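You operate a simulated robot arm through the tools that you are given. There is no shell and no other tool.

Carry out the task below with a simulated robot arm. There is one attempt and no reset: what you move stays moved.

## Task
Wind 80 cm of beige welt cord and chalk the length.
Fine: leader across, gate shut and counter zeroed before winding; one chalk mark after, no loops.

The check looks at the end state, three seconds after you hand in, the way a careful person would. Anything else that was tipped, shoved, dropped, spilled or broken makes it a failure.

## Robot
A 6-joint arm with a two-finger parallel gripper, fixed in place. Base frame: the origin is on the floor under the middle of its stand, x ahead of it, y to its left, z up. Readings come in m, degrees, newtons and seconds.
It reaches about 1.066 m from its shoulder. Its first joint turns from -166.0 to 166.0 degrees. Payload 3.91 kg.
Tool frame: the origin (TCP) lies between the finger pads and is the grasp point; the fingertips stand 0.03 m ahead of it; z points along the fingers, y is the line along which they close. Largest opening 0.11 m; finger width 0.02, thickness 0.01; the body of the gripper, 0.048 by 0.112 m, starts 0.055 m behind the TCP.
Orientation is that of the tool frame in the base frame, as [roll, pitch, yaw] about the fixed x, y, z axes, in that order (R = Rz(yaw) Ry(pitch) Rx(roll)). With the fingers straight down and closing along the base's y, the tool's x points along the base's -x, its y along +y and its z along -z.

## Interface
- The arm moves only by the tool arm_command. Its argument "plan" is a list that holds one entry, the list of rows, each a list of 7 numbers: the turn, a rotation vector about the tool's x, y, z in units of 5 degrees (1.0 is 5 degrees), then the shift along the tool's x, y, z in units of 30 mm (1.0 is 30 mm), then the finger opening in m, from 0 to 0.11. In form: [[[ax, ay, az, tx, ty, tz, jaw], ...]]. A call has 1 to 20 rows; each row shifts and turns the commanded pose from where the row before left it, along the tool's axes as they then stand. A call with a number of a shift or a turn outside -1 to 1 is refused whole. Rows are played at 5 a second. More than 0.05 m and 8.6 degrees between two rows, or a gripper value outside its range, and nothing of the call is played. Where a pose cannot be reached the arm comes as near as it can. A force on the tool above 40 N (or 10 N above the force at the start of the call, whichever is more), or a blocked arm, ends the call early, and 0.2 s more pass. The fingers move at their own pace (about 0.153 m/s each) and stop on an object; they squeeze with about 29 N. The grip force told is the motor's: it shows also when the fingers shut on nothing. Time passes only in rows, and 0.2 s behind the last, so rows that do not move let the fingers close. It gives the time, the measured TCP pose, the force on the tool (base axes), the opening and the grip force at its end, in the units of the frame above (readings bear some noise), with the torque about the TCP (base axes, N m) and any sound that the robot's microphone picked up.
- Cameras (640 x 400 px; columns grow to the right, rows downward): "scene" is fixed at [0.2253, -0.6339, 1.7506]; the picture's right is [0.84, -0.54, 0.00], its down [-0.29, -0.45, -0.84] and it looks along [0.46, 0.71, -0.54] (base axes); focal length 322 px, centre (320, 200). "wrist" rides on the gripper at [0.072, 0.017, -0.103] in the tool frame; the picture's right is [-0.23, 0.97, 0.00], its down [-0.76, -0.18, -0.62] and it looks along [-0.61, -0.14, 0.78] (tool axes); focal length 222 px, centre (320, 200). There is no depth. A picture from a camera that has moved, and an enlarged one, comes with that camera's place and axes in the base frame and with its lens. The place of the scene camera against the robot may be out by one fixed shift of up to 0.025 m in any direction.
- snapshot(camera): a new picture of that camera. No time passes.
- close_up(camera, box): a new picture of the part [left, top, right, bottom] of that camera's present view, enlarged. No time passes.
- sign_off(): hands the job in; it is judged then, once.

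Places have to be worked out from the pictures, the camera data and where the tool is seen. Open the gripper and draw the arm clear of the work before you hand the job in, unless the task says otherwise.

The tools are called after "Request:" as a command line: name --argument value ..., lists and objects as JSON in quotes. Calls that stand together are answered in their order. arm_command: Moves the arm, as the interface text tells. Its arguments: {"type":"object","properties":{"plan":{"type":"array","items":{"type":"array","items":{"type":"array","items":{"type":"number"}}}}},"required":["plan"]} The other tools are called the same way: snapshot (camera) takes a picture; close_up (camera, box) takes an enlarged picture of a part of a camera's view; sign_off () hands the job in.

At the start:

```text
time: 0.0
ee_pos: [0.4382, 0.1927, 1.3881]
tool_rot: [-180.0, 0.0, -180.0]
contact_force: [-0.7, 0.2, 0.0]
wrist_torque: [-0.05, -0.01, -0.02]
gripper_width: 0.1102
grasp_force: 0.0
```

scene: 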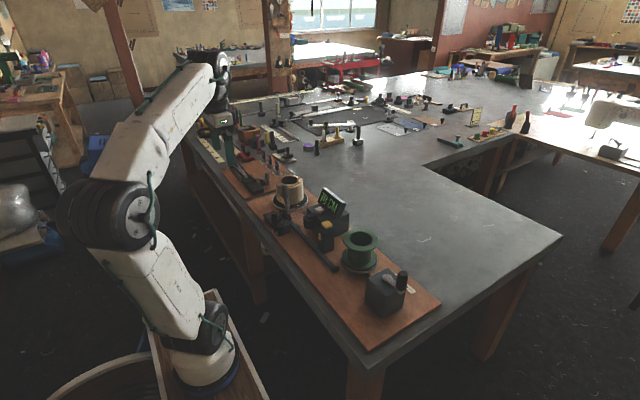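
wrist: 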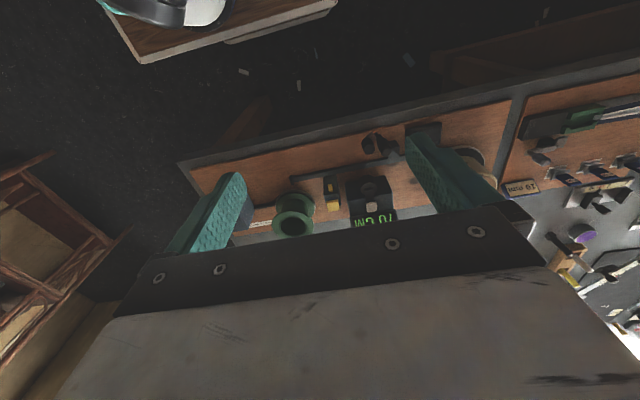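

I'll begin by looking closely at the winding station on the bench from both cameras; no movement yet.

Request:
close_up --camera "scene" --box '[200, 140, 450, 350]'

Request:
close_up --camera "scene" --box '[250, 170, 350, 260]'

Request:
close_up --camera "scene" --box '[310, 220, 450, 350]'

Request:
close_up --camera "wrist" --box '[180, 90, 560, 260]'

```text
1.90 times, centred on (325, 245) of scene
camera zoom: at [0.2253, -0.6339, 1.7506], right [0.84, -0.54, 0.0], down [-0.29, -0.45, -0.84], along [0.46, 0.71, -0.54], focal length 613 px, centre (310, 114)
```

zoom: 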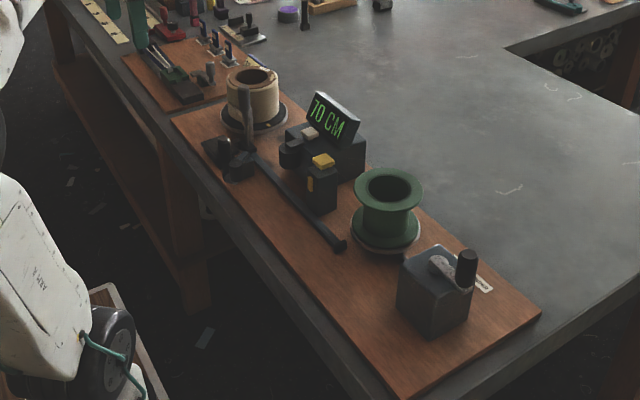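

```text
4.44 times, centred on (300, 215) of scene
camera zoom: at [0.2253, -0.6339, 1.7506], right [0.84, -0.54, 0.0], down [-0.29, -0.45, -0.84], along [0.46, 0.71, -0.54], focal length 1431 px, centre (409, 133)
```

zoom: 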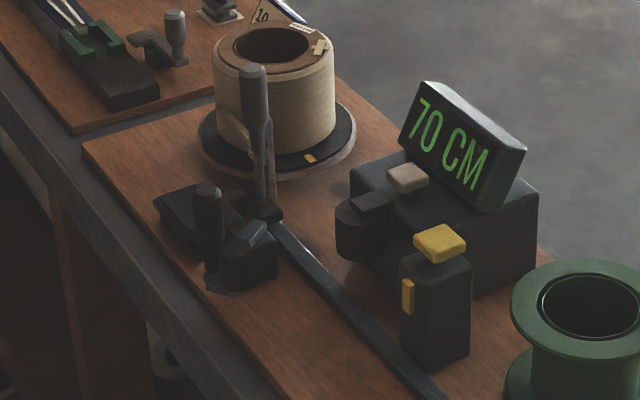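

```text
3.08 times, centred on (380, 285) of scene
camera zoom: at [0.2253, -0.6339, 1.7506], right [0.84, -0.54, 0.0], down [-0.29, -0.45, -0.84], along [0.46, 0.71, -0.54], focal length 990 px, centre (135, -62)
```

zoom: 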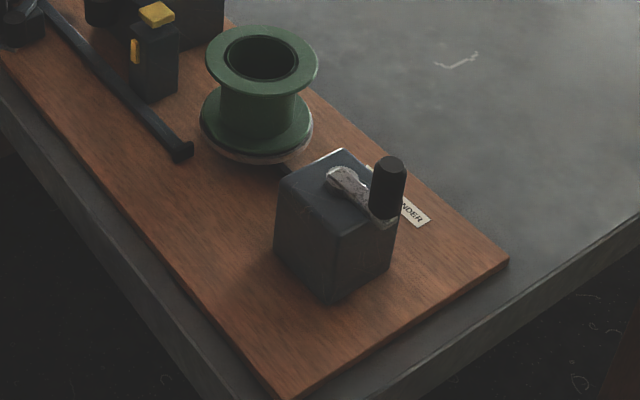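

```text
1.68 times, centred on (370, 175) of wrist
camera zoom: at [0.3669, 0.2092, 1.4904], right [0.23, 0.97, 0.0], down [0.76, -0.18, 0.62], along [0.61, -0.14, -0.78], focal length 374 px, centre (236, 242)
```

zoom: 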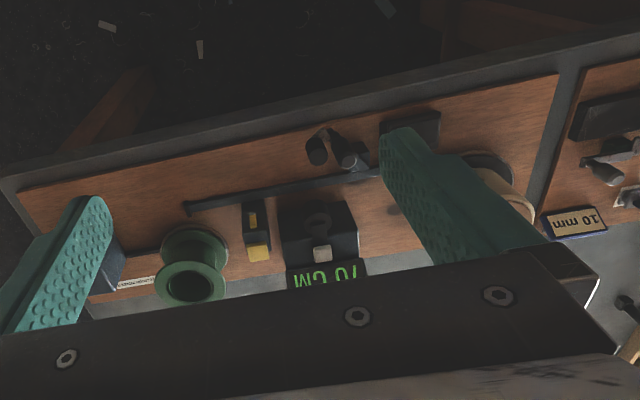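

The station has a beige cord spool, a tall lever, a rail with a shuttle, a counter reading 70 CM, a yellow-topped chalk marker, a green reel and a crank. I judge the bench top at z≈0.9 and the reel near (0.82, 0.02). I'll lower the open gripper clear above the bench to get better wrist views.

Request:
arm_command --plan '[[[0, 0, 0, -0.2, -0.8, 0.9, 0.11], [0, 0, 0, -0.2, -0.8, 0.9, 0.11], [0, 0, 0, -0.2, -0.8, 0.9, 0.11], [0, 0, 0, -0.2, -0.8, 0.9, 0.11], [0, 0, 0, -0.2, -0.8, 0.9, 0.11], [0, 0, 0, 0, 0, 0, 0.11]]]'

Request:
snapshot --camera "wrist"

Request:
snapshot --camera "scene"

```text
time: 1.4
ee_pos: [0.4708, 0.0742, 1.2527]
tool_rot: [-179.9, 0.0, 179.9]
contact_force: [0.8, 0.1, 0.2]
wrist_torque: [-0.01, -0.01, -0.01]
gripper_width: 0.1099
grasp_force: 0.0
```

```text
taken
camera wrist: at [0.3972, 0.09, 1.3553], right [0.23, 0.97, 0.0], down [0.76, -0.18, 0.62], along [0.61, -0.14, -0.78], focal length 222 px, centre (320, 200)
```

wrist: 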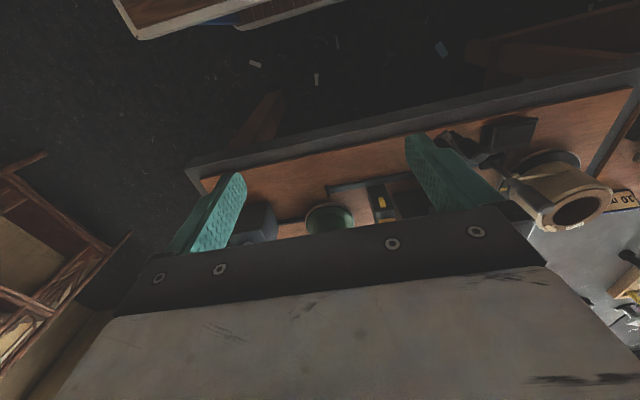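

```text
taken
```

scene: 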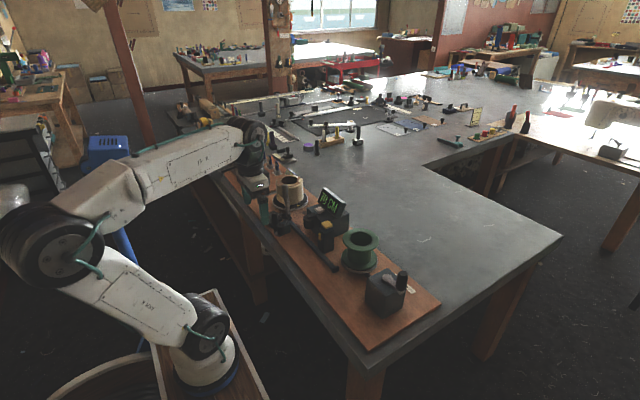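

The gripper body hides the lower half of the wrist image, so I need the station in the upper half. I'll raise the tool and move it forward so that the camera sits above the station.

Request:
arm_command --plan '[[[0, 0, 0, -0.8, 0, -0.6, 0.11], [0, 0, 0, -0.8, 0, -0.6, 0.11], [0, 0, 0, -0.8, 0, -0.6, 0.11], [0, 0, 0, -0.8, 0, -0.6, 0.11], [0, 0, 0, -0.8, 0, -0.6, 0.11], [0, 0, 0, -0.8, 0, -0.6, 0.11], [0, 0, 0, -0.8, 0, -0.6, 0.11], [0, 0, 0, -0.8, 0, -0.6, 0.11], [0, 0, 0, 0, 0, 0, 0.11]]]'

Request:
snapshot --camera "wrist"

```text
time: 3.4
ee_pos: [0.6615, 0.0755, 1.3946]
tool_rot: [179.9, 0.0, 180.0]
contact_force: [-0.4, 1.2, 0.3]
wrist_torque: [-0.02, -0.03, -0.02]
gripper_width: 0.1099
grasp_force: 0.0
```

```text
taken
camera wrist: at [0.5886, 0.0902, 1.4982], right [0.23, 0.97, 0.0], down [0.76, -0.18, 0.62], along [0.61, -0.14, -0.78], focal length 222 px, centre (320, 200)
```

wrist: 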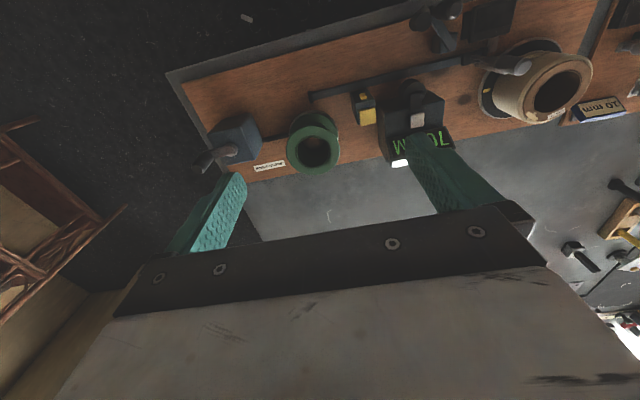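

Good view now of the whole station. I'll enlarge its parts.

Request:
close_up --camera "wrist" --box '[400, 0, 600, 130]'

Request:
close_up --camera "wrist" --box '[280, 50, 480, 180]'

Request:
close_up --camera "wrist" --box '[160, 60, 360, 190]'

```text
3.08 times, centred on (500, 65) of wrist
camera zoom: at [0.5886, 0.0902, 1.4982], right [0.23, 0.97, 0.0], down [0.76, -0.18, 0.62], along [0.61, -0.14, -0.78], focal length 684 px, centre (-234, 615)
```

zoom: 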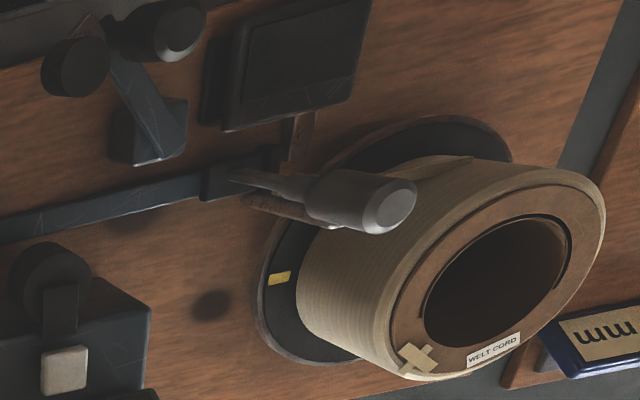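

```text
3.08 times, centred on (380, 115) of wrist
camera zoom: at [0.5886, 0.0902, 1.4982], right [0.23, 0.97, 0.0], down [0.76, -0.18, 0.62], along [0.61, -0.14, -0.78], focal length 684 px, centre (135, 462)
```

zoom: 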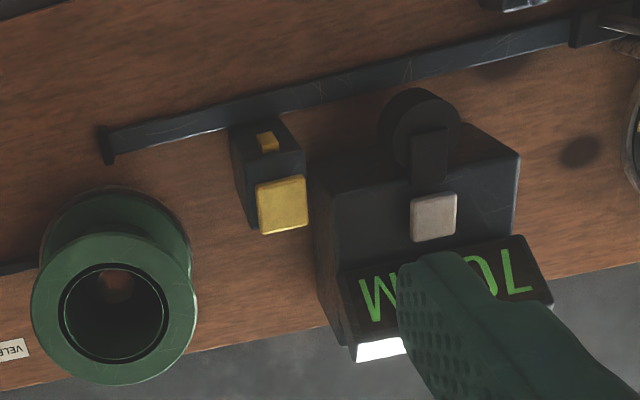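

```text
3.08 times, centred on (260, 125) of wrist
camera zoom: at [0.5886, 0.0902, 1.4982], right [0.23, 0.97, 0.0], down [0.76, -0.18, 0.62], along [0.61, -0.14, -0.78], focal length 684 px, centre (505, 431)
```

zoom: 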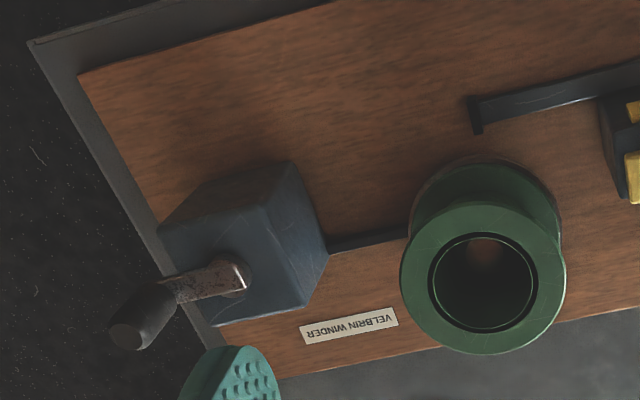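

From triangulation I put the reset button near (0.80, 0.26, 1.01), the leader slider near (0.73, 0.40) and the gate pivot near (0.70, 0.34). I'll move left and slightly down to get a second view of the gate and leader from between the fingers.

Request:
arm_command --plan '[[[0, 0, 0, 0, 1, 0.5, 0.11], [0, 0, 0, 0, 1, 0.5, 0.11], [0, 0, 0, 0, 1, 0.5, 0.11], [0, 0, 0, 0, 1, 0.5, 0.11], [0, 0, 0, 0, 1, 0.5, 0.11], [0, 0, 0, 0, 1, 0.5, 0.11], [0, 0, 0, 0, 0, 0, 0.11]]]'

Request:
snapshot --camera "wrist"

Request:
close_up --camera "wrist" --box '[270, 20, 470, 150]'

Request:
close_up --camera "wrist" --box '[300, 20, 420, 98]'

```text
time: 5.0
ee_pos: [0.6622, 0.2531, 1.3062]
tool_rot: [-180.0, 0.0, -179.9]
contact_force: [-0.3, -0.3, -0.1]
wrist_torque: [-0.02, 0.03, 0.04]
gripper_width: 0.1098
grasp_force: 0.0
```

```text
taken
camera wrist: at [0.5889, 0.2694, 1.4086], right [0.23, 0.97, 0.0], down [0.76, -0.18, 0.62], along [0.61, -0.14, -0.78], focal length 222 px, centre (320, 200)
```

wrist: 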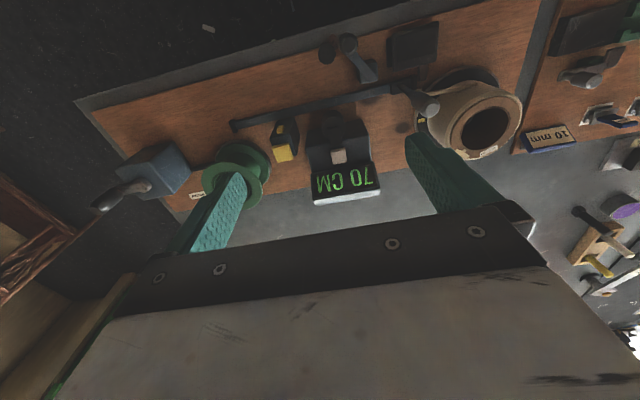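

```text
3.08 times, centred on (370, 85) of wrist
camera zoom: at [0.5889, 0.2694, 1.4086], right [0.23, 0.97, 0.0], down [0.76, -0.18, 0.62], along [0.61, -0.14, -0.78], focal length 684 px, centre (166, 554)
```

zoom: 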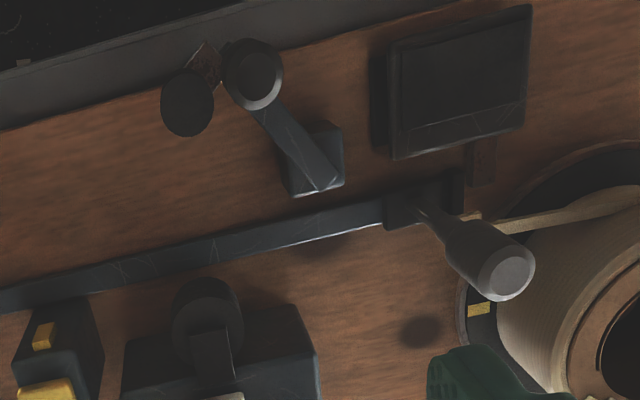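

```text
5.13 times, centred on (360, 59) of wrist
camera zoom: at [0.5889, 0.2694, 1.4086], right [0.23, 0.97, 0.0], down [0.76, -0.18, 0.62], along [0.61, -0.14, -0.78], focal length 1139 px, centre (115, 923)
```

zoom: 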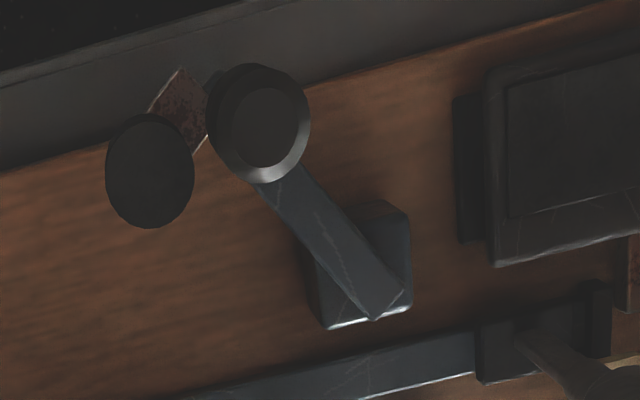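

I have two wrist views, giving the lever top ≈(0.725, 0.407, 1.07), gate knob ≈(0.623, 0.305, 1.03), gate pivot ≈(0.686, 0.344), counter wheel ≈(0.745, 0.26, 0.97), chalk button ≈(0.768, 0.157, 1.00) and crank knob ≈(0.776, -0.235, 1.05). I'll zoom in on details for arrows and markings.

Request:
close_up --camera "wrist" --box '[85, 130, 205, 215]'

Request:
close_up --camera "wrist" --box '[260, 90, 400, 210]'

Request:
close_up --camera "wrist" --box '[370, 10, 530, 160]'

Request:
close_up --camera "scene" --box '[360, 255, 430, 325]'

Request:
close_up --camera "scene" --box '[265, 190, 335, 250]'

```text
4.71 times, centred on (145, 172) of wrist
camera zoom: at [0.5889, 0.2694, 1.4086], right [0.23, 0.97, 0.0], down [0.76, -0.18, 0.62], along [0.61, -0.14, -0.78], focal length 1045 px, centre (1144, 329)
```

zoom: 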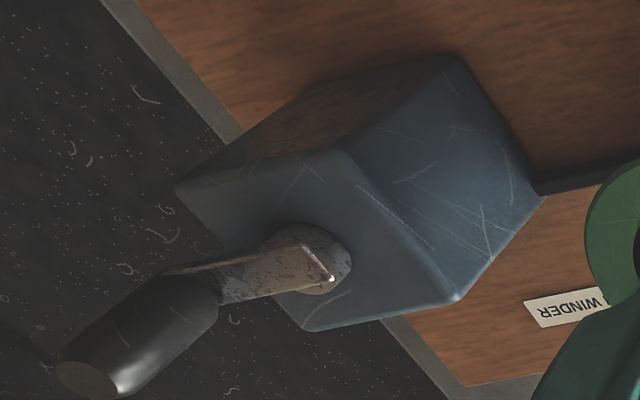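

```text
3.33 times, centred on (330, 150) of wrist
camera zoom: at [0.5889, 0.2694, 1.4086], right [0.23, 0.97, 0.0], down [0.76, -0.18, 0.62], along [0.61, -0.14, -0.78], focal length 740 px, centre (287, 367)
```

zoom: 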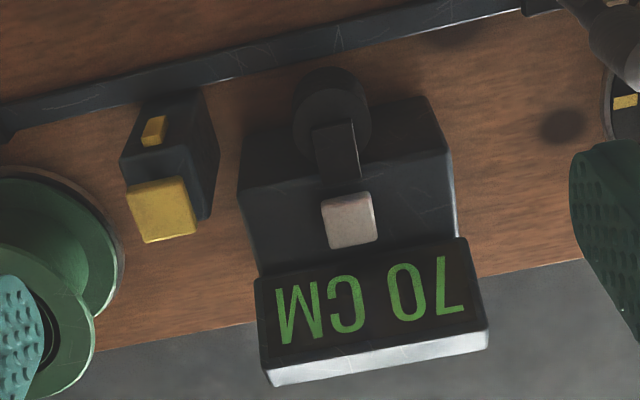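

```text
2.67 times, centred on (450, 85) of wrist
camera zoom: at [0.5889, 0.2694, 1.4086], right [0.23, 0.97, 0.0], down [0.76, -0.18, 0.62], along [0.61, -0.14, -0.78], focal length 592 px, centre (-27, 507)
```

zoom: 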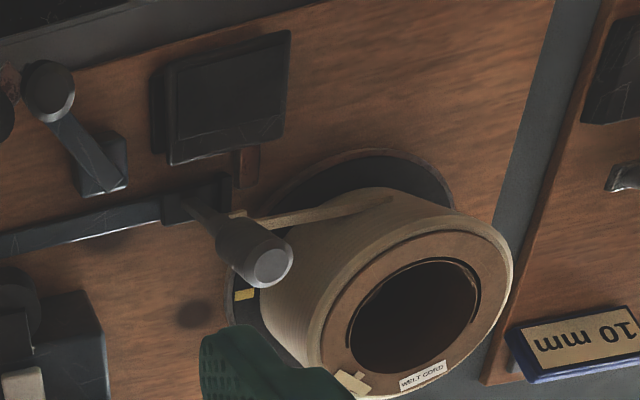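

```text
5.71 times, centred on (395, 290) of scene
camera zoom: at [0.2253, -0.6339, 1.7506], right [0.84, -0.54, 0.0], down [-0.29, -0.45, -0.84], along [0.46, 0.71, -0.54], focal length 1839 px, centre (-109, -314)
```

zoom: 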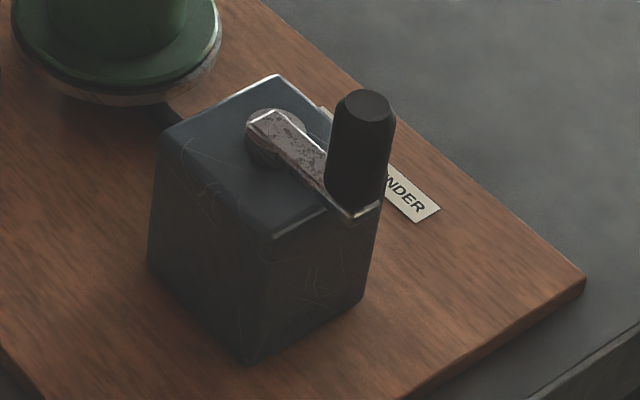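

```text
6.67 times, centred on (300, 220) of scene
camera zoom: at [0.2253, -0.6339, 1.7506], right [0.84, -0.54, 0.0], down [-0.29, -0.45, -0.84], along [0.46, 0.71, -0.54], focal length 2146 px, centre (453, 67)
```

zoom: 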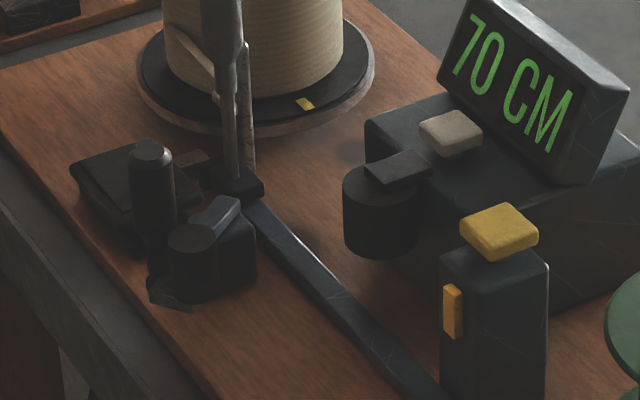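

No arrow is visible on the winder. The gate is a swing arm with a roller and a post handle that should meet the counter's measuring wheel, and the leader is the tall handle on the rail. I'll go above the leader handle at about (0.726, 0.407) and stop above it to check alignment.

Request:
arm_command --plan '[[[0, 0, 0, -0.36, 0.855, 0.8, 0.11], [0, 0, 0, -0.36, 0.855, 0.8, 0.11], [0, 0, 0, -0.36, 0.855, 0.8, 0.08], [0, 0, 0, -0.36, 0.855, 0.8, 0.08], [0, 0, 0, -0.36, 0.855, 0.8, 0.08], [0, 0, 0, -0.36, 0.855, 0.8, 0.08], [0, 0, 0, 0, 0, 0, 0.08]]]'

Request:
snapshot --camera "wrist"

Request:
close_up --camera "scene" --box '[220, 110, 360, 240]'

```text
time: 6.6
ee_pos: [0.7277, 0.4079, 1.1627]
tool_rot: [180.0, -0.1, 179.9]
contact_force: [0.8, -0.5, 0.9]
wrist_torque: [-0.01, 0.0, 0.01]
gripper_width: 0.0799
grasp_force: 0.0
```

```text
taken
camera wrist: at [0.6555, 0.4236, 1.2646], right [0.23, 0.97, 0.0], down [0.76, -0.18, 0.62], along [0.61, -0.14, -0.78], focal length 222 px, centre (320, 200)
```

wrist: 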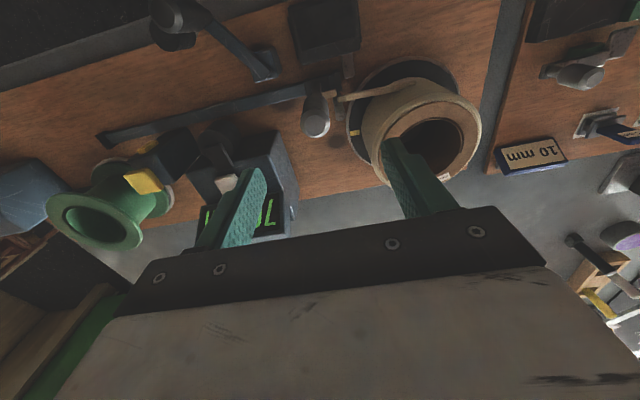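

```text
3.08 times, centred on (290, 175) of scene
camera zoom: at [0.2253, -0.6339, 1.7506], right [0.84, -0.54, 0.0], down [-0.29, -0.45, -0.84], along [0.46, 0.71, -0.54], focal length 990 px, centre (412, 277)
```

zoom: 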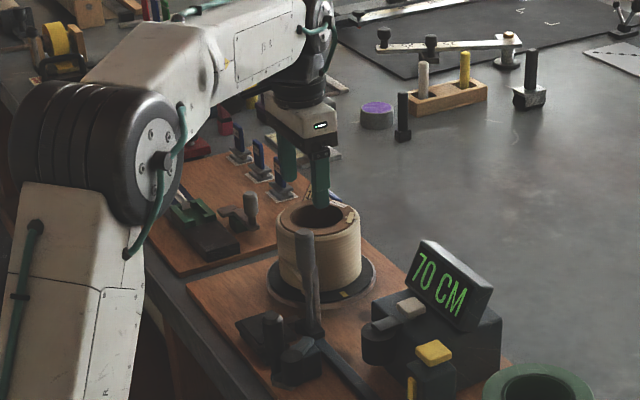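

The lever top projects to about (0.723, 0.405, 1.07), so the fingers (at y = 0.408±0.04) straddle it. I'll take a closer look at the leader and gate from here before descending.

Request:
close_up --camera "wrist" --box '[250, 40, 410, 170]'

Request:
close_up --camera "wrist" --box '[130, 0, 290, 130]'

```text
3.08 times, centred on (330, 105) of wrist
camera zoom: at [0.6555, 0.4236, 1.2646], right [0.23, 0.97, 0.0], down [0.76, -0.18, 0.62], along [0.61, -0.14, -0.78], focal length 684 px, centre (289, 492)
```

zoom: 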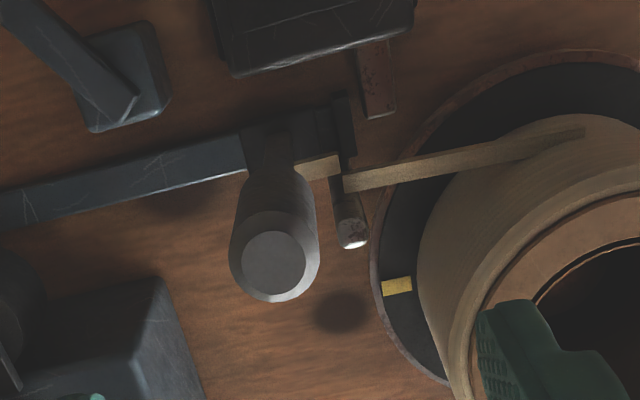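

```text
3.08 times, centred on (210, 65) of wrist
camera zoom: at [0.6555, 0.4236, 1.2646], right [0.23, 0.97, 0.0], down [0.76, -0.18, 0.62], along [0.61, -0.14, -0.78], focal length 684 px, centre (658, 615)
```

zoom: 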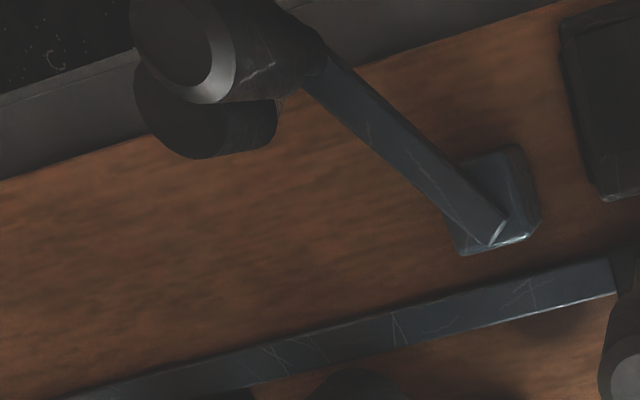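

Cord runs from the spool past a guide pin (top ≈0.98) to the leader handle. I'll descend to TCP z≈1.05 so the fingertips (1.02) stay above the pin, and then close on the handle.

Request:
arm_command --plan '[[[0, 0, 0, 0.02, 0, 0.95, 0.08], [0, 0, 0, 0.02, 0, 0.95, 0.08], [0, 0, 0, 0.02, 0, 0.95, 0.08], [0, 0, 0, 0.02, 0, 0.85, 0.08], [0, 0, 0, 0, 0, 0, 0.08]]]'

Request:
close_up --camera "scene" --box '[240, 140, 340, 230]'

Request:
snapshot --camera "wrist"

```text
time: 7.8
ee_pos: [0.7261, 0.4057, 1.0516]
tool_rot: [180.0, 0.0, 179.9]
contact_force: [0.0, 0.4, -0.8]
wrist_torque: [0.02, 0.0, -0.01]
gripper_width: 0.0798
grasp_force: 0.1
```

```text
4.44 times, centred on (290, 185) of scene
camera zoom: at [0.2253, -0.6339, 1.7506], right [0.84, -0.54, 0.0], down [-0.29, -0.45, -0.84], along [0.46, 0.71, -0.54], focal length 1431 px, centre (453, 267)
```

zoom: 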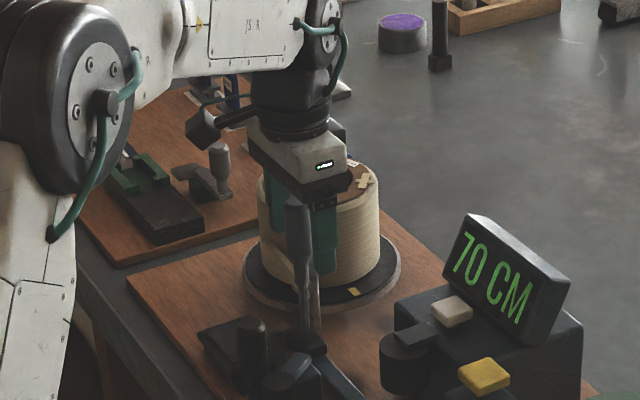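

```text
taken
camera wrist: at [0.652, 0.4217, 1.1542], right [0.23, 0.97, 0.0], down [0.76, -0.18, 0.62], along [0.61, -0.14, -0.78], focal length 222 px, centre (320, 200)
```

wrist: 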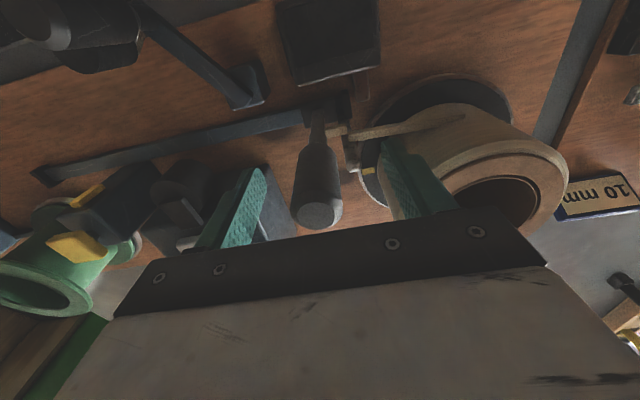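

The handle stands between the open pads at about (0.727, 0.403). Closing the fingers on it now.

Request:
arm_command --plan '[[[0, 0, 0, 0, 0, 0, 0.05], [0, 0, 0, 0, 0, 0, 0.02], [0, 0, 0, 0, 0, 0, 0.01], [0, 0, 0, 0, 0, 0, 0.01]]]'

Request:
snapshot --camera "wrist"

```text
time: 8.8
ee_pos: [0.7238, 0.405, 1.0521]
tool_rot: [-179.9, 0.0, 179.9]
contact_force: [-4.0, -9.7, -4.0]
wrist_torque: [1.08, -0.29, -0.05]
gripper_width: 0.0256
grasp_force: 45.0
```

```text
taken
camera wrist: at [0.6521, 0.4209, 1.1544], right [0.23, 0.97, 0.0], down [0.76, -0.18, 0.62], along [0.61, -0.14, -0.78], focal length 222 px, centre (320, 200)
```

wrist: 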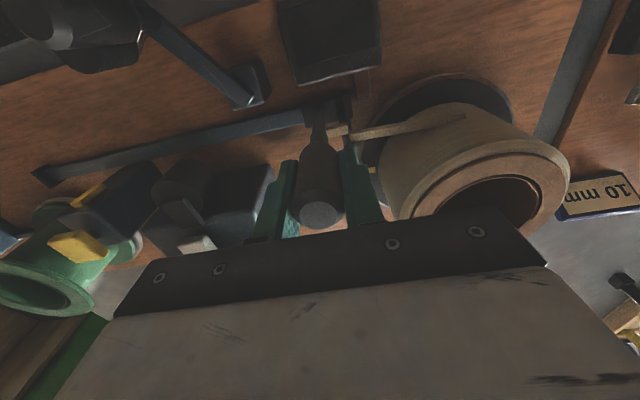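

The handle is held (25.6 mm). I'll slide it slowly toward -y a short way first to see whether it moves freely along the rail.

Request:
arm_command --plan '[[[0, 0, 0, 0, -0.3, 0, 0.01], [0, 0, 0, 0, -0.4, 0, 0.01], [0, 0, 0, 0, -0.4, 0, 0.01], [0, 0, 0, 0, 0, 0, 0.01]]]'

Request:
snapshot --camera "wrist"

Request:
close_up --camera "scene" --box '[240, 140, 340, 230]'

```text
time: 9.8
ee_pos: [0.7248, 0.3748, 1.0513]
tool_rot: [-180.0, 0.1, 180.0]
contact_force: [-1.6, 0.8, -3.8]
wrist_torque: [-0.53, -0.62, -0.08]
gripper_width: 0.0256
grasp_force: 44.9
```

```text
taken
camera wrist: at [0.652, 0.3911, 1.1544], right [0.23, 0.97, 0.0], down [0.76, -0.18, 0.62], along [0.61, -0.14, -0.78], focal length 222 px, centre (320, 200)
```

wrist: 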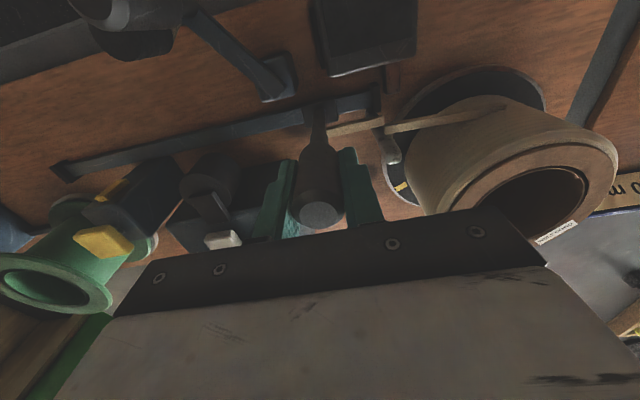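

```text
4.44 times, centred on (290, 185) of scene
camera zoom: at [0.2253, -0.6339, 1.7506], right [0.84, -0.54, 0.0], down [-0.29, -0.45, -0.84], along [0.46, 0.71, -0.54], focal length 1431 px, centre (453, 267)
```

zoom: 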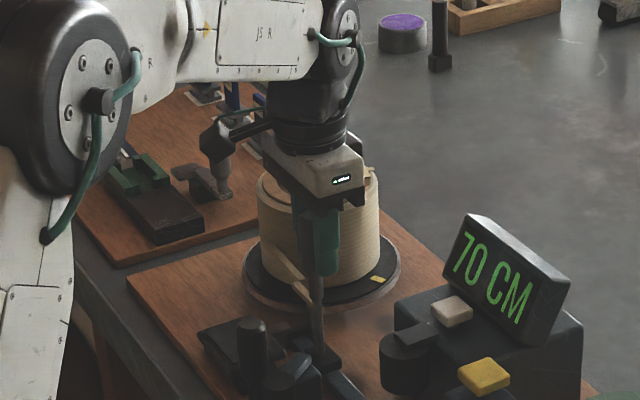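

The leader slides freely and cord is paying out from the spool. I'll continue to y≈0.30, then check clearance against the counter wheel before passing it.

Request:
arm_command --plan '[[[0, 0, 0, 0, -0.5, 0, 0.01], [0, 0, 0, 0, -0.5, 0, 0.01], [0, 0, 0, 0, -0.5, 0, 0.01], [0, 0, 0, 0, -0.5, 0, 0.01], [0, 0, 0, 0, -0.5, 0, 0.01], [0, 0, 0, 0, 0, 0, 0.01]]]'

Request:
snapshot --camera "wrist"

Request:
close_up --camera "scene" --box '[240, 140, 340, 230]'

```text
time: 11.2
ee_pos: [0.7246, 0.2978, 1.0522]
tool_rot: [-179.9, 0.0, -180.0]
contact_force: [-5.4, -0.9, 3.1]
wrist_torque: [0.44, 0.3, 0.13]
gripper_width: 0.0259
grasp_force: 45.2
```

```text
taken
camera wrist: at [0.652, 0.3145, 1.1544], right [0.23, 0.97, 0.0], down [0.76, -0.18, 0.62], along [0.61, -0.14, -0.78], focal length 222 px, centre (320, 200)
```

wrist: 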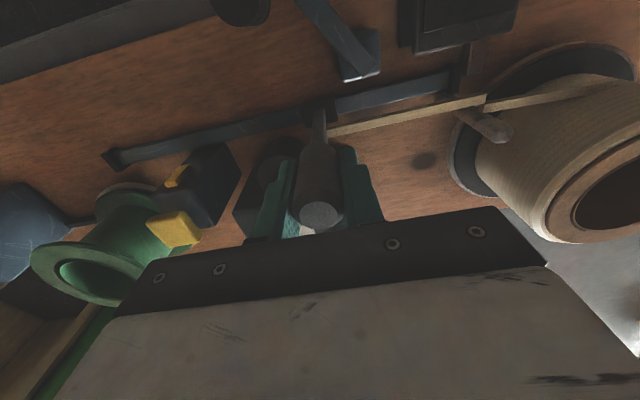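

```text
4.44 times, centred on (290, 185) of scene
camera zoom: at [0.2253, -0.6339, 1.7506], right [0.84, -0.54, 0.0], down [-0.29, -0.45, -0.84], along [0.46, 0.71, -0.54], focal length 1431 px, centre (453, 267)
```

zoom: 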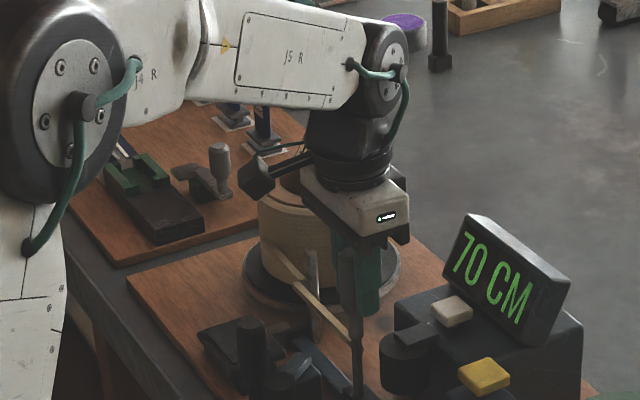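

Cord leads round the guide pin along the rail. I'll pass the wheel region with small steps and see whether force builds up.

Request:
arm_command --plan '[[[0, 0, 0, 0, -0.3, 0, 0.01], [0, 0, 0, 0, -0.3, 0, 0.01], [0, 0, 0, 0, -0.3, 0, 0.01], [0, 0, 0, 0, -0.3, 0, 0.01], [0, 0, 0, 0, -0.3, 0, 0.01], [0, 0, 0, 0, -0.3, 0, 0.01], [0, 0, 0, 0, 0, 0, 0.01]]]'

Request:
snapshot --camera "wrist"

Request:
close_up --camera "scene" --box '[260, 150, 380, 260]'

```text
time: 12.8
ee_pos: [0.7245, 0.2442, 1.0507]
tool_rot: [-179.9, 0.0, -180.0]
contact_force: [10.3, 0.4, 7.4]
wrist_torque: [-0.94, -1.19, 0.07]
gripper_width: 0.026
grasp_force: 45.0
```

```text
taken
camera wrist: at [0.6519, 0.2601, 1.1542], right [0.23, 0.97, 0.0], down [0.76, -0.18, 0.62], along [0.61, -0.14, -0.78], focal length 222 px, centre (320, 200)
```

wrist: 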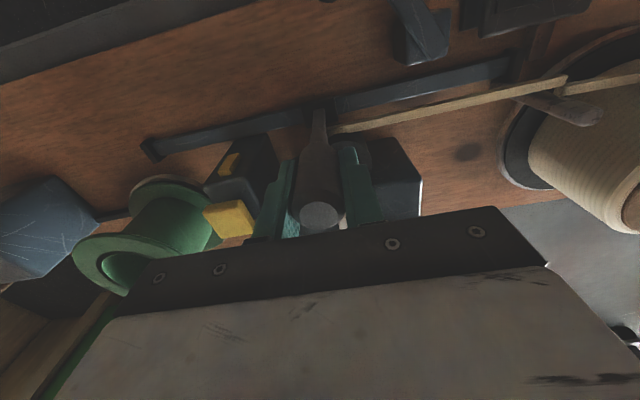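

```text
3.64 times, centred on (320, 205) of scene
camera zoom: at [0.2253, -0.6339, 1.7506], right [0.84, -0.54, 0.0], down [-0.29, -0.45, -0.84], along [0.46, 0.71, -0.54], focal length 1170 px, centre (320, 182)
```

zoom: 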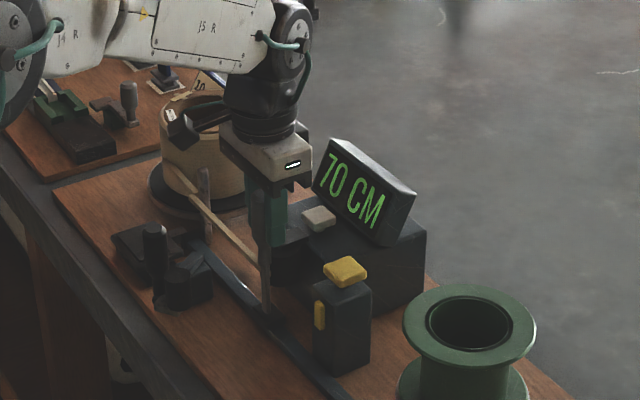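

Past the wheel without a jam, display still reads 70. I'll continue in moderate steps toward the rail's -y end at about y=0.03.

Request:
arm_command --plan '[[[0, 0, 0, 0, -0.4, 0, 0.01], [0, 0, 0, 0, -0.4, 0, 0.01], [0, 0, 0, 0, -0.4, 0, 0.01], [0, 0, 0, 0, -0.4, 0, 0.01], [0, 0, 0, 0, -0.4, 0, 0.01], [0, 0, 0, 0, -0.4, 0, 0.01], [0, 0, 0, 0, -0.4, 0, 0.01], [0, 0, 0, 0, -0.4, 0, 0.01], [0, 0, 0, 0, 0, 0, 0.01]]]'

Request:
snapshot --camera "wrist"

Request:
close_up --camera "scene" --box '[260, 150, 400, 280]'

```text
time: 14.8
ee_pos: [0.7247, 0.1487, 1.0517]
tool_rot: [-179.9, -0.1, 179.8]
contact_force: [17.6, 1.0, -0.6]
wrist_torque: [-0.48, -0.48, -0.03]
gripper_width: 0.0257
grasp_force: 45.3
```

```text
taken
camera wrist: at [0.6518, 0.1646, 1.1543], right [0.23, 0.97, 0.0], down [0.76, -0.18, 0.62], along [0.61, -0.14, -0.78], focal length 222 px, centre (320, 200)
```

wrist: 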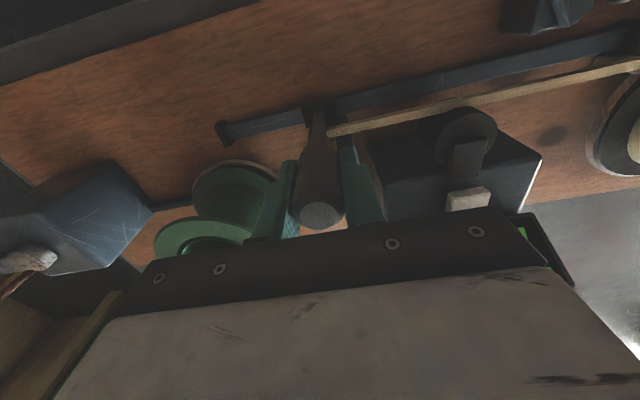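

```text
3.08 times, centred on (330, 215) of scene
camera zoom: at [0.2253, -0.6339, 1.7506], right [0.84, -0.54, 0.0], down [-0.29, -0.45, -0.84], along [0.46, 0.71, -0.54], focal length 990 px, centre (289, 154)
```

zoom: 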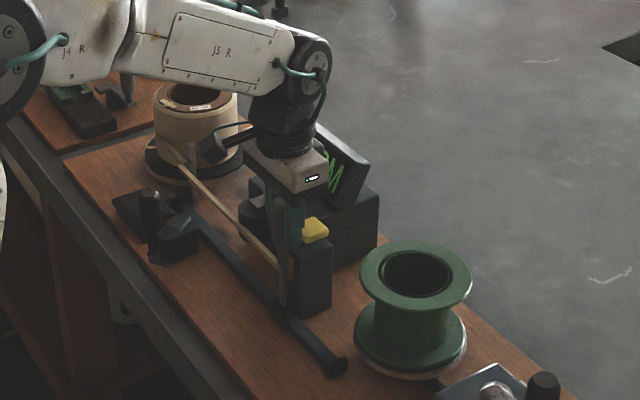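

Side force is building up to +17 N in x, so the rail runs slightly toward +x here. I'll add a small +x correction as I continue.

Request:
arm_command --plan '[[[0, 0, 0, -0.05, 0, 0, 0.01], [0, 0, 0, -0.03, -0.4, 0, 0.01], [0, 0, 0, -0.01, -0.4, 0, 0.01], [0, 0, 0, 0, -0.4, 0, 0.01], [0, 0, 0, 0, -0.4, 0, 0.01], [0, 0, 0, 0, 0, 0, 0.01]]]'

Request:
snapshot --camera "wrist"

```text
time: 16.2
ee_pos: [0.726, 0.1002, 1.0518]
tool_rot: [-179.9, -0.1, -180.0]
contact_force: [-24.3, 1.2, -14.8]
wrist_torque: [1.07, -0.03, 0.01]
gripper_width: 0.0261
grasp_force: 44.7
```

```text
taken
camera wrist: at [0.653, 0.1159, 1.155], right [0.23, 0.97, 0.0], down [0.76, -0.18, 0.62], along [0.61, -0.14, -0.78], focal length 222 px, centre (320, 200)
```

wrist: 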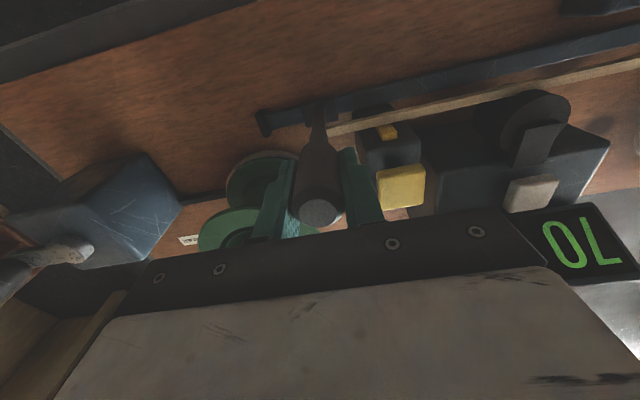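

Overcorrected (-24 N), so I'll take back about 1.5 mm in x and continue in smaller steps to the end.

Request:
arm_command --plan '[[[0, 0, 0, 0.05, 0, 0, 0.01], [0, 0, 0, 0, -0.3, 0, 0.01], [0, 0, 0, 0, -0.3, 0, 0.01], [0, 0, 0, 0, 0, 0, 0.01]]]'

```text
time: 17.2
ee_pos: [0.7261, 0.0829, 1.0523]
tool_rot: [-180.0, -0.1, 179.9]
contact_force: [-7.5, -0.1, -22.0]
wrist_torque: [0.91, -1.01, -0.07]
gripper_width: 0.0257
grasp_force: 45.2
```

Side force is small now but the handle pulls down by 22 N; I'll lower ~1 mm and move on slowly until the stop at the rail end.

Request:
arm_command --plan '[[[0, 0, 0, 0, 0, 0.04, 0.01], [0, 0, 0, 0, -0.25, 0, 0.01], [0, 0, 0, 0, -0.25, 0, 0.01], [0, 0, 0, 0, -0.25, 0, 0.01], [0, 0, 0, 0, 0, 0, 0.01]]]'

Request:
snapshot --camera "wrist"

Request:
close_up --camera "scene" --box '[260, 150, 400, 280]'

```text
time: 18.4
ee_pos: [0.7254, 0.0645, 1.0518]
tool_rot: [179.8, 0.4, 180.0]
contact_force: [1.3, 36.2, -2.2]
wrist_torque: [-1.78, 0.69, -0.02]
gripper_width: 0.0256
grasp_force: 45.2
stopped in row 5: the force on the tool passed its limit at 43 N (the readings are from after the stop); the commanded pose is now the measured one
```

```text
taken
camera wrist: at [0.6523, 0.0797, 1.1546], right [0.23, 0.97, 0.01], down [0.76, -0.18, 0.63], along [0.61, -0.14, -0.78], focal length 222 px, centre (320, 200)
```

wrist: 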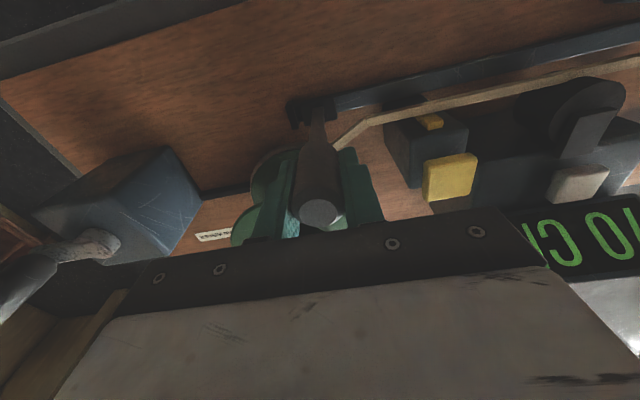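

```text
3.08 times, centred on (330, 215) of scene
camera zoom: at [0.2253, -0.6339, 1.7506], right [0.84, -0.54, 0.0], down [-0.29, -0.45, -0.84], along [0.46, 0.71, -0.54], focal length 990 px, centre (289, 154)
```

zoom: 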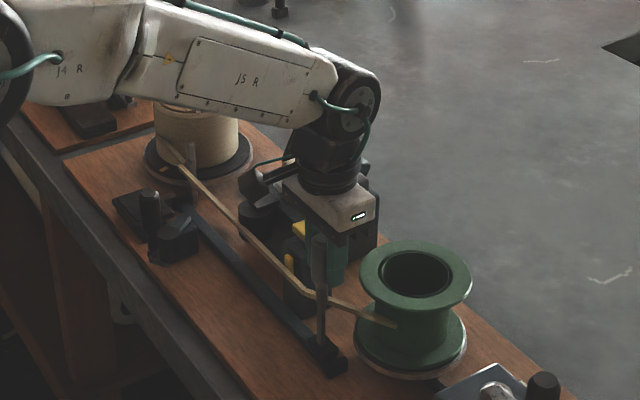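

The leader hit the end stop at y≈0.065 and the cord is now caught on the green reel. I'll open the fingers and lift straight up clear of the handle.

Request:
arm_command --plan '[[[0, 0, 0, 0, 0.03, 0, 0.03], [0, 0, 0, 0, 0, 0, 0.06], [0, 0, 0, 0, 0, 0, 0.06], [0, 0, 0, 0, 0, -0.8, 0.06], [0, 0, 0, 0, 0, -1, 0.06], [0, 0, 0, 0, 0, -1, 0.08], [0, 0, 0, 0, 0, -1, 0.08], [0, 0, 0, 0, 0, -1, 0.08], [0, 0, 0, 0, 0, 0, 0.08]]]'

Request:
snapshot --camera "wrist"

Request:
close_up --camera "scene" --box '[250, 150, 410, 300]'

```text
time: 20.4
ee_pos: [0.7253, 0.0601, 1.1967]
tool_rot: [179.7, 0.3, -180.0]
contact_force: [0.1, -0.3, 0.2]
wrist_torque: [-0.01, -0.04, 0.03]
gripper_width: 0.0801
grasp_force: 0.0
```

```text
taken
camera wrist: at [0.6521, 0.0766, 1.2988], right [0.23, 0.97, 0.01], down [0.76, -0.18, 0.63], along [0.61, -0.14, -0.78], focal length 222 px, centre (320, 200)
```

wrist: 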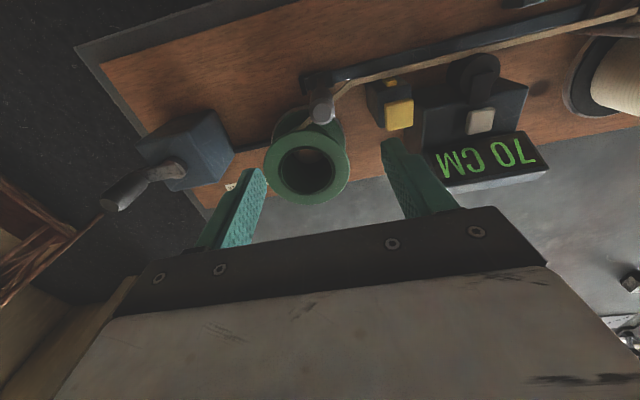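

```text
2.67 times, centred on (330, 225) of scene
camera zoom: at [0.2253, -0.6339, 1.7506], right [0.84, -0.54, 0.0], down [-0.29, -0.45, -0.84], along [0.46, 0.71, -0.54], focal length 858 px, centre (293, 133)
```

zoom: 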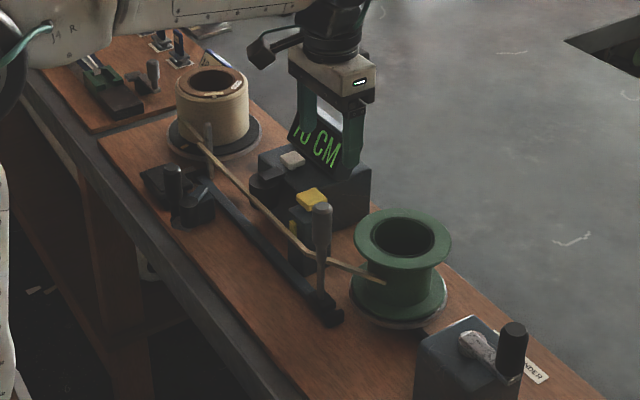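

Released cleanly and the leader stays at the end with cord to the reel. Now I look closely at the cord path, the wheel and the gate.

Request:
close_up --camera "scene" --box '[270, 185, 340, 255]'

Request:
close_up --camera "wrist" --box '[250, 20, 450, 210]'

Request:
close_up --camera "scene" --box '[320, 210, 420, 300]'

```text
5.71 times, centred on (305, 220) of scene
camera zoom: at [0.2253, -0.6339, 1.7506], right [0.84, -0.54, 0.0], down [-0.29, -0.45, -0.84], along [0.46, 0.71, -0.54], focal length 1839 px, centre (406, 86)
```

zoom: 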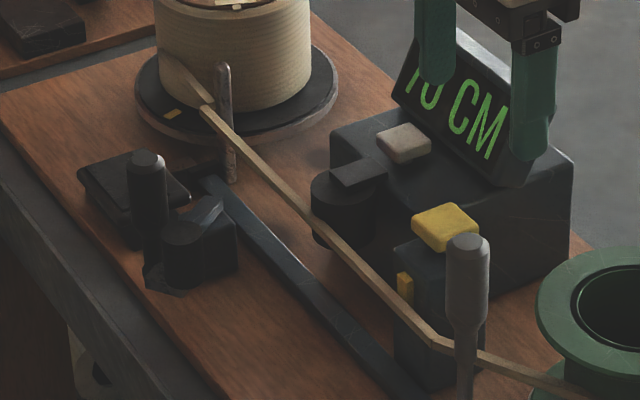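

```text
2.11 times, centred on (350, 115) of wrist
camera zoom: at [0.6521, 0.0766, 1.2988], right [0.23, 0.97, 0.01], down [0.76, -0.18, 0.63], along [0.61, -0.14, -0.78], focal length 468 px, centre (257, 379)
```

zoom: 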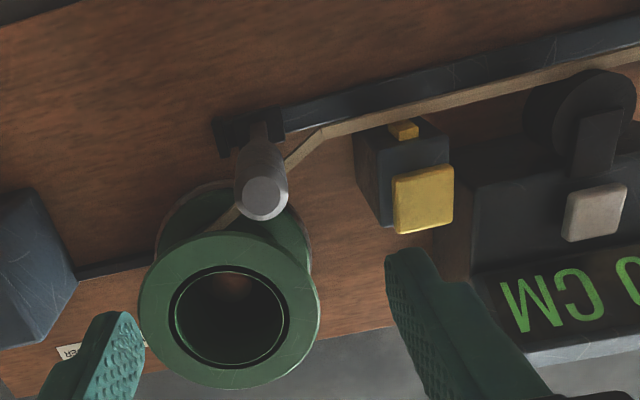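

```text
4.44 times, centred on (370, 255) of scene
camera zoom: at [0.2253, -0.6339, 1.7506], right [0.84, -0.54, 0.0], down [-0.29, -0.45, -0.84], along [0.46, 0.71, -0.54], focal length 1431 px, centre (98, -44)
```

zoom: 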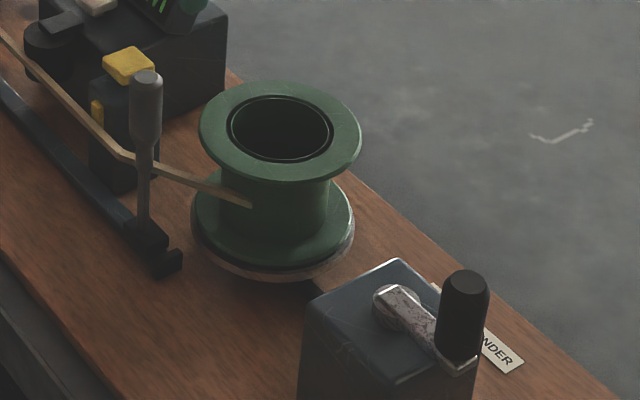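

Cord now passes the wheel's -x side, past the chalk block and onto the reel on its -x side. Next is the gate: its post top is at about (0.623, 0.305, 1.03), so I'll move above it and check alignment.

Request:
arm_command --plan '[[[0, 0, 0, 0.378, 0.907, 0.1, 0.08], [0, 0, 0, 0.378, 0.907, 0.1, 0.08], [0, 0, 0, 0.378, 0.907, 0.1, 0.08], [0, 0, 0, 0.378, 0.907, 0.1, 0.08], [0, 0, 0, 0.378, 0.907, 0.1, 0.08], [0, 0, 0, 0.378, 0.907, 0.2, 0.07], [0, 0, 0, 0.378, 0.907, 0.2, 0.06], [0, 0, 0, 0.378, 0.907, 0.2, 0.06], [0, 0, 0, 0.378, 0.907, 0.2, 0.06], [0, 0, 0, 0, 0, 0, 0.06]]]'

Request:
snapshot --camera "wrist"

Request:
close_up --camera "scene" --box '[230, 140, 350, 250]'

```text
time: 22.6
ee_pos: [0.6231, 0.3071, 1.158]
tool_rot: [179.7, 0.5, 179.9]
contact_force: [-0.3, 0.5, -0.7]
wrist_torque: [0.04, 0.02, 0.01]
gripper_width: 0.06
grasp_force: 0.1
```

```text
taken
camera wrist: at [0.5512, 0.3229, 1.2606], right [0.23, 0.97, 0.01], down [0.76, -0.18, 0.63], along [0.61, -0.14, -0.78], focal length 222 px, centre (320, 200)
```

wrist: 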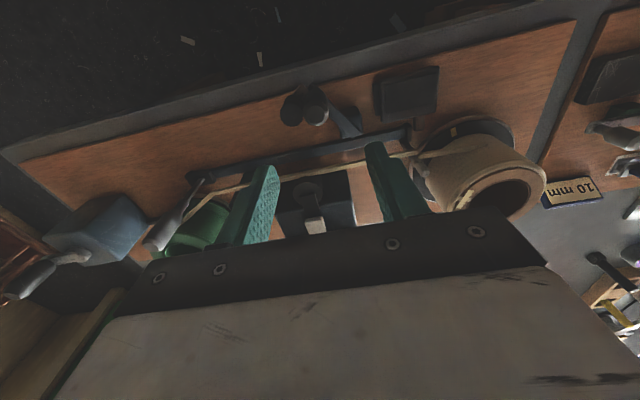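

```text
3.64 times, centred on (290, 195) of scene
camera zoom: at [0.2253, -0.6339, 1.7506], right [0.84, -0.54, 0.0], down [-0.29, -0.45, -0.84], along [0.46, 0.71, -0.54], focal length 1170 px, centre (429, 218)
```

zoom: 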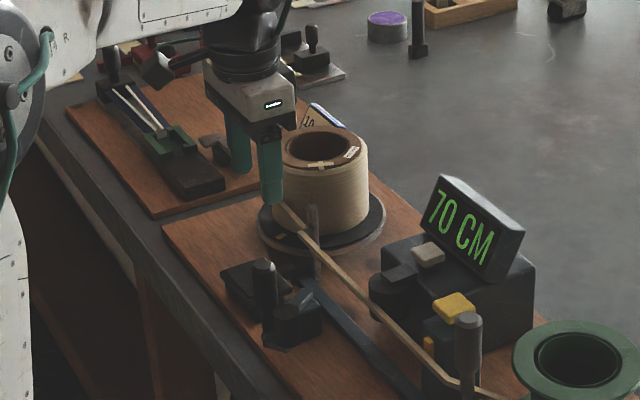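

Request:
close_up --camera "wrist" --box '[260, 60, 400, 160]'

```text
4.00 times, centred on (330, 110) of wrist
camera zoom: at [0.5512, 0.3229, 1.2606], right [0.23, 0.97, 0.01], down [0.76, -0.18, 0.63], along [0.61, -0.14, -0.78], focal length 888 px, centre (280, 560)
```

zoom: 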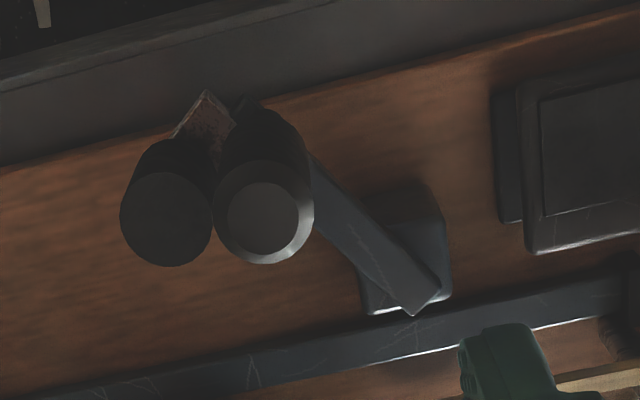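

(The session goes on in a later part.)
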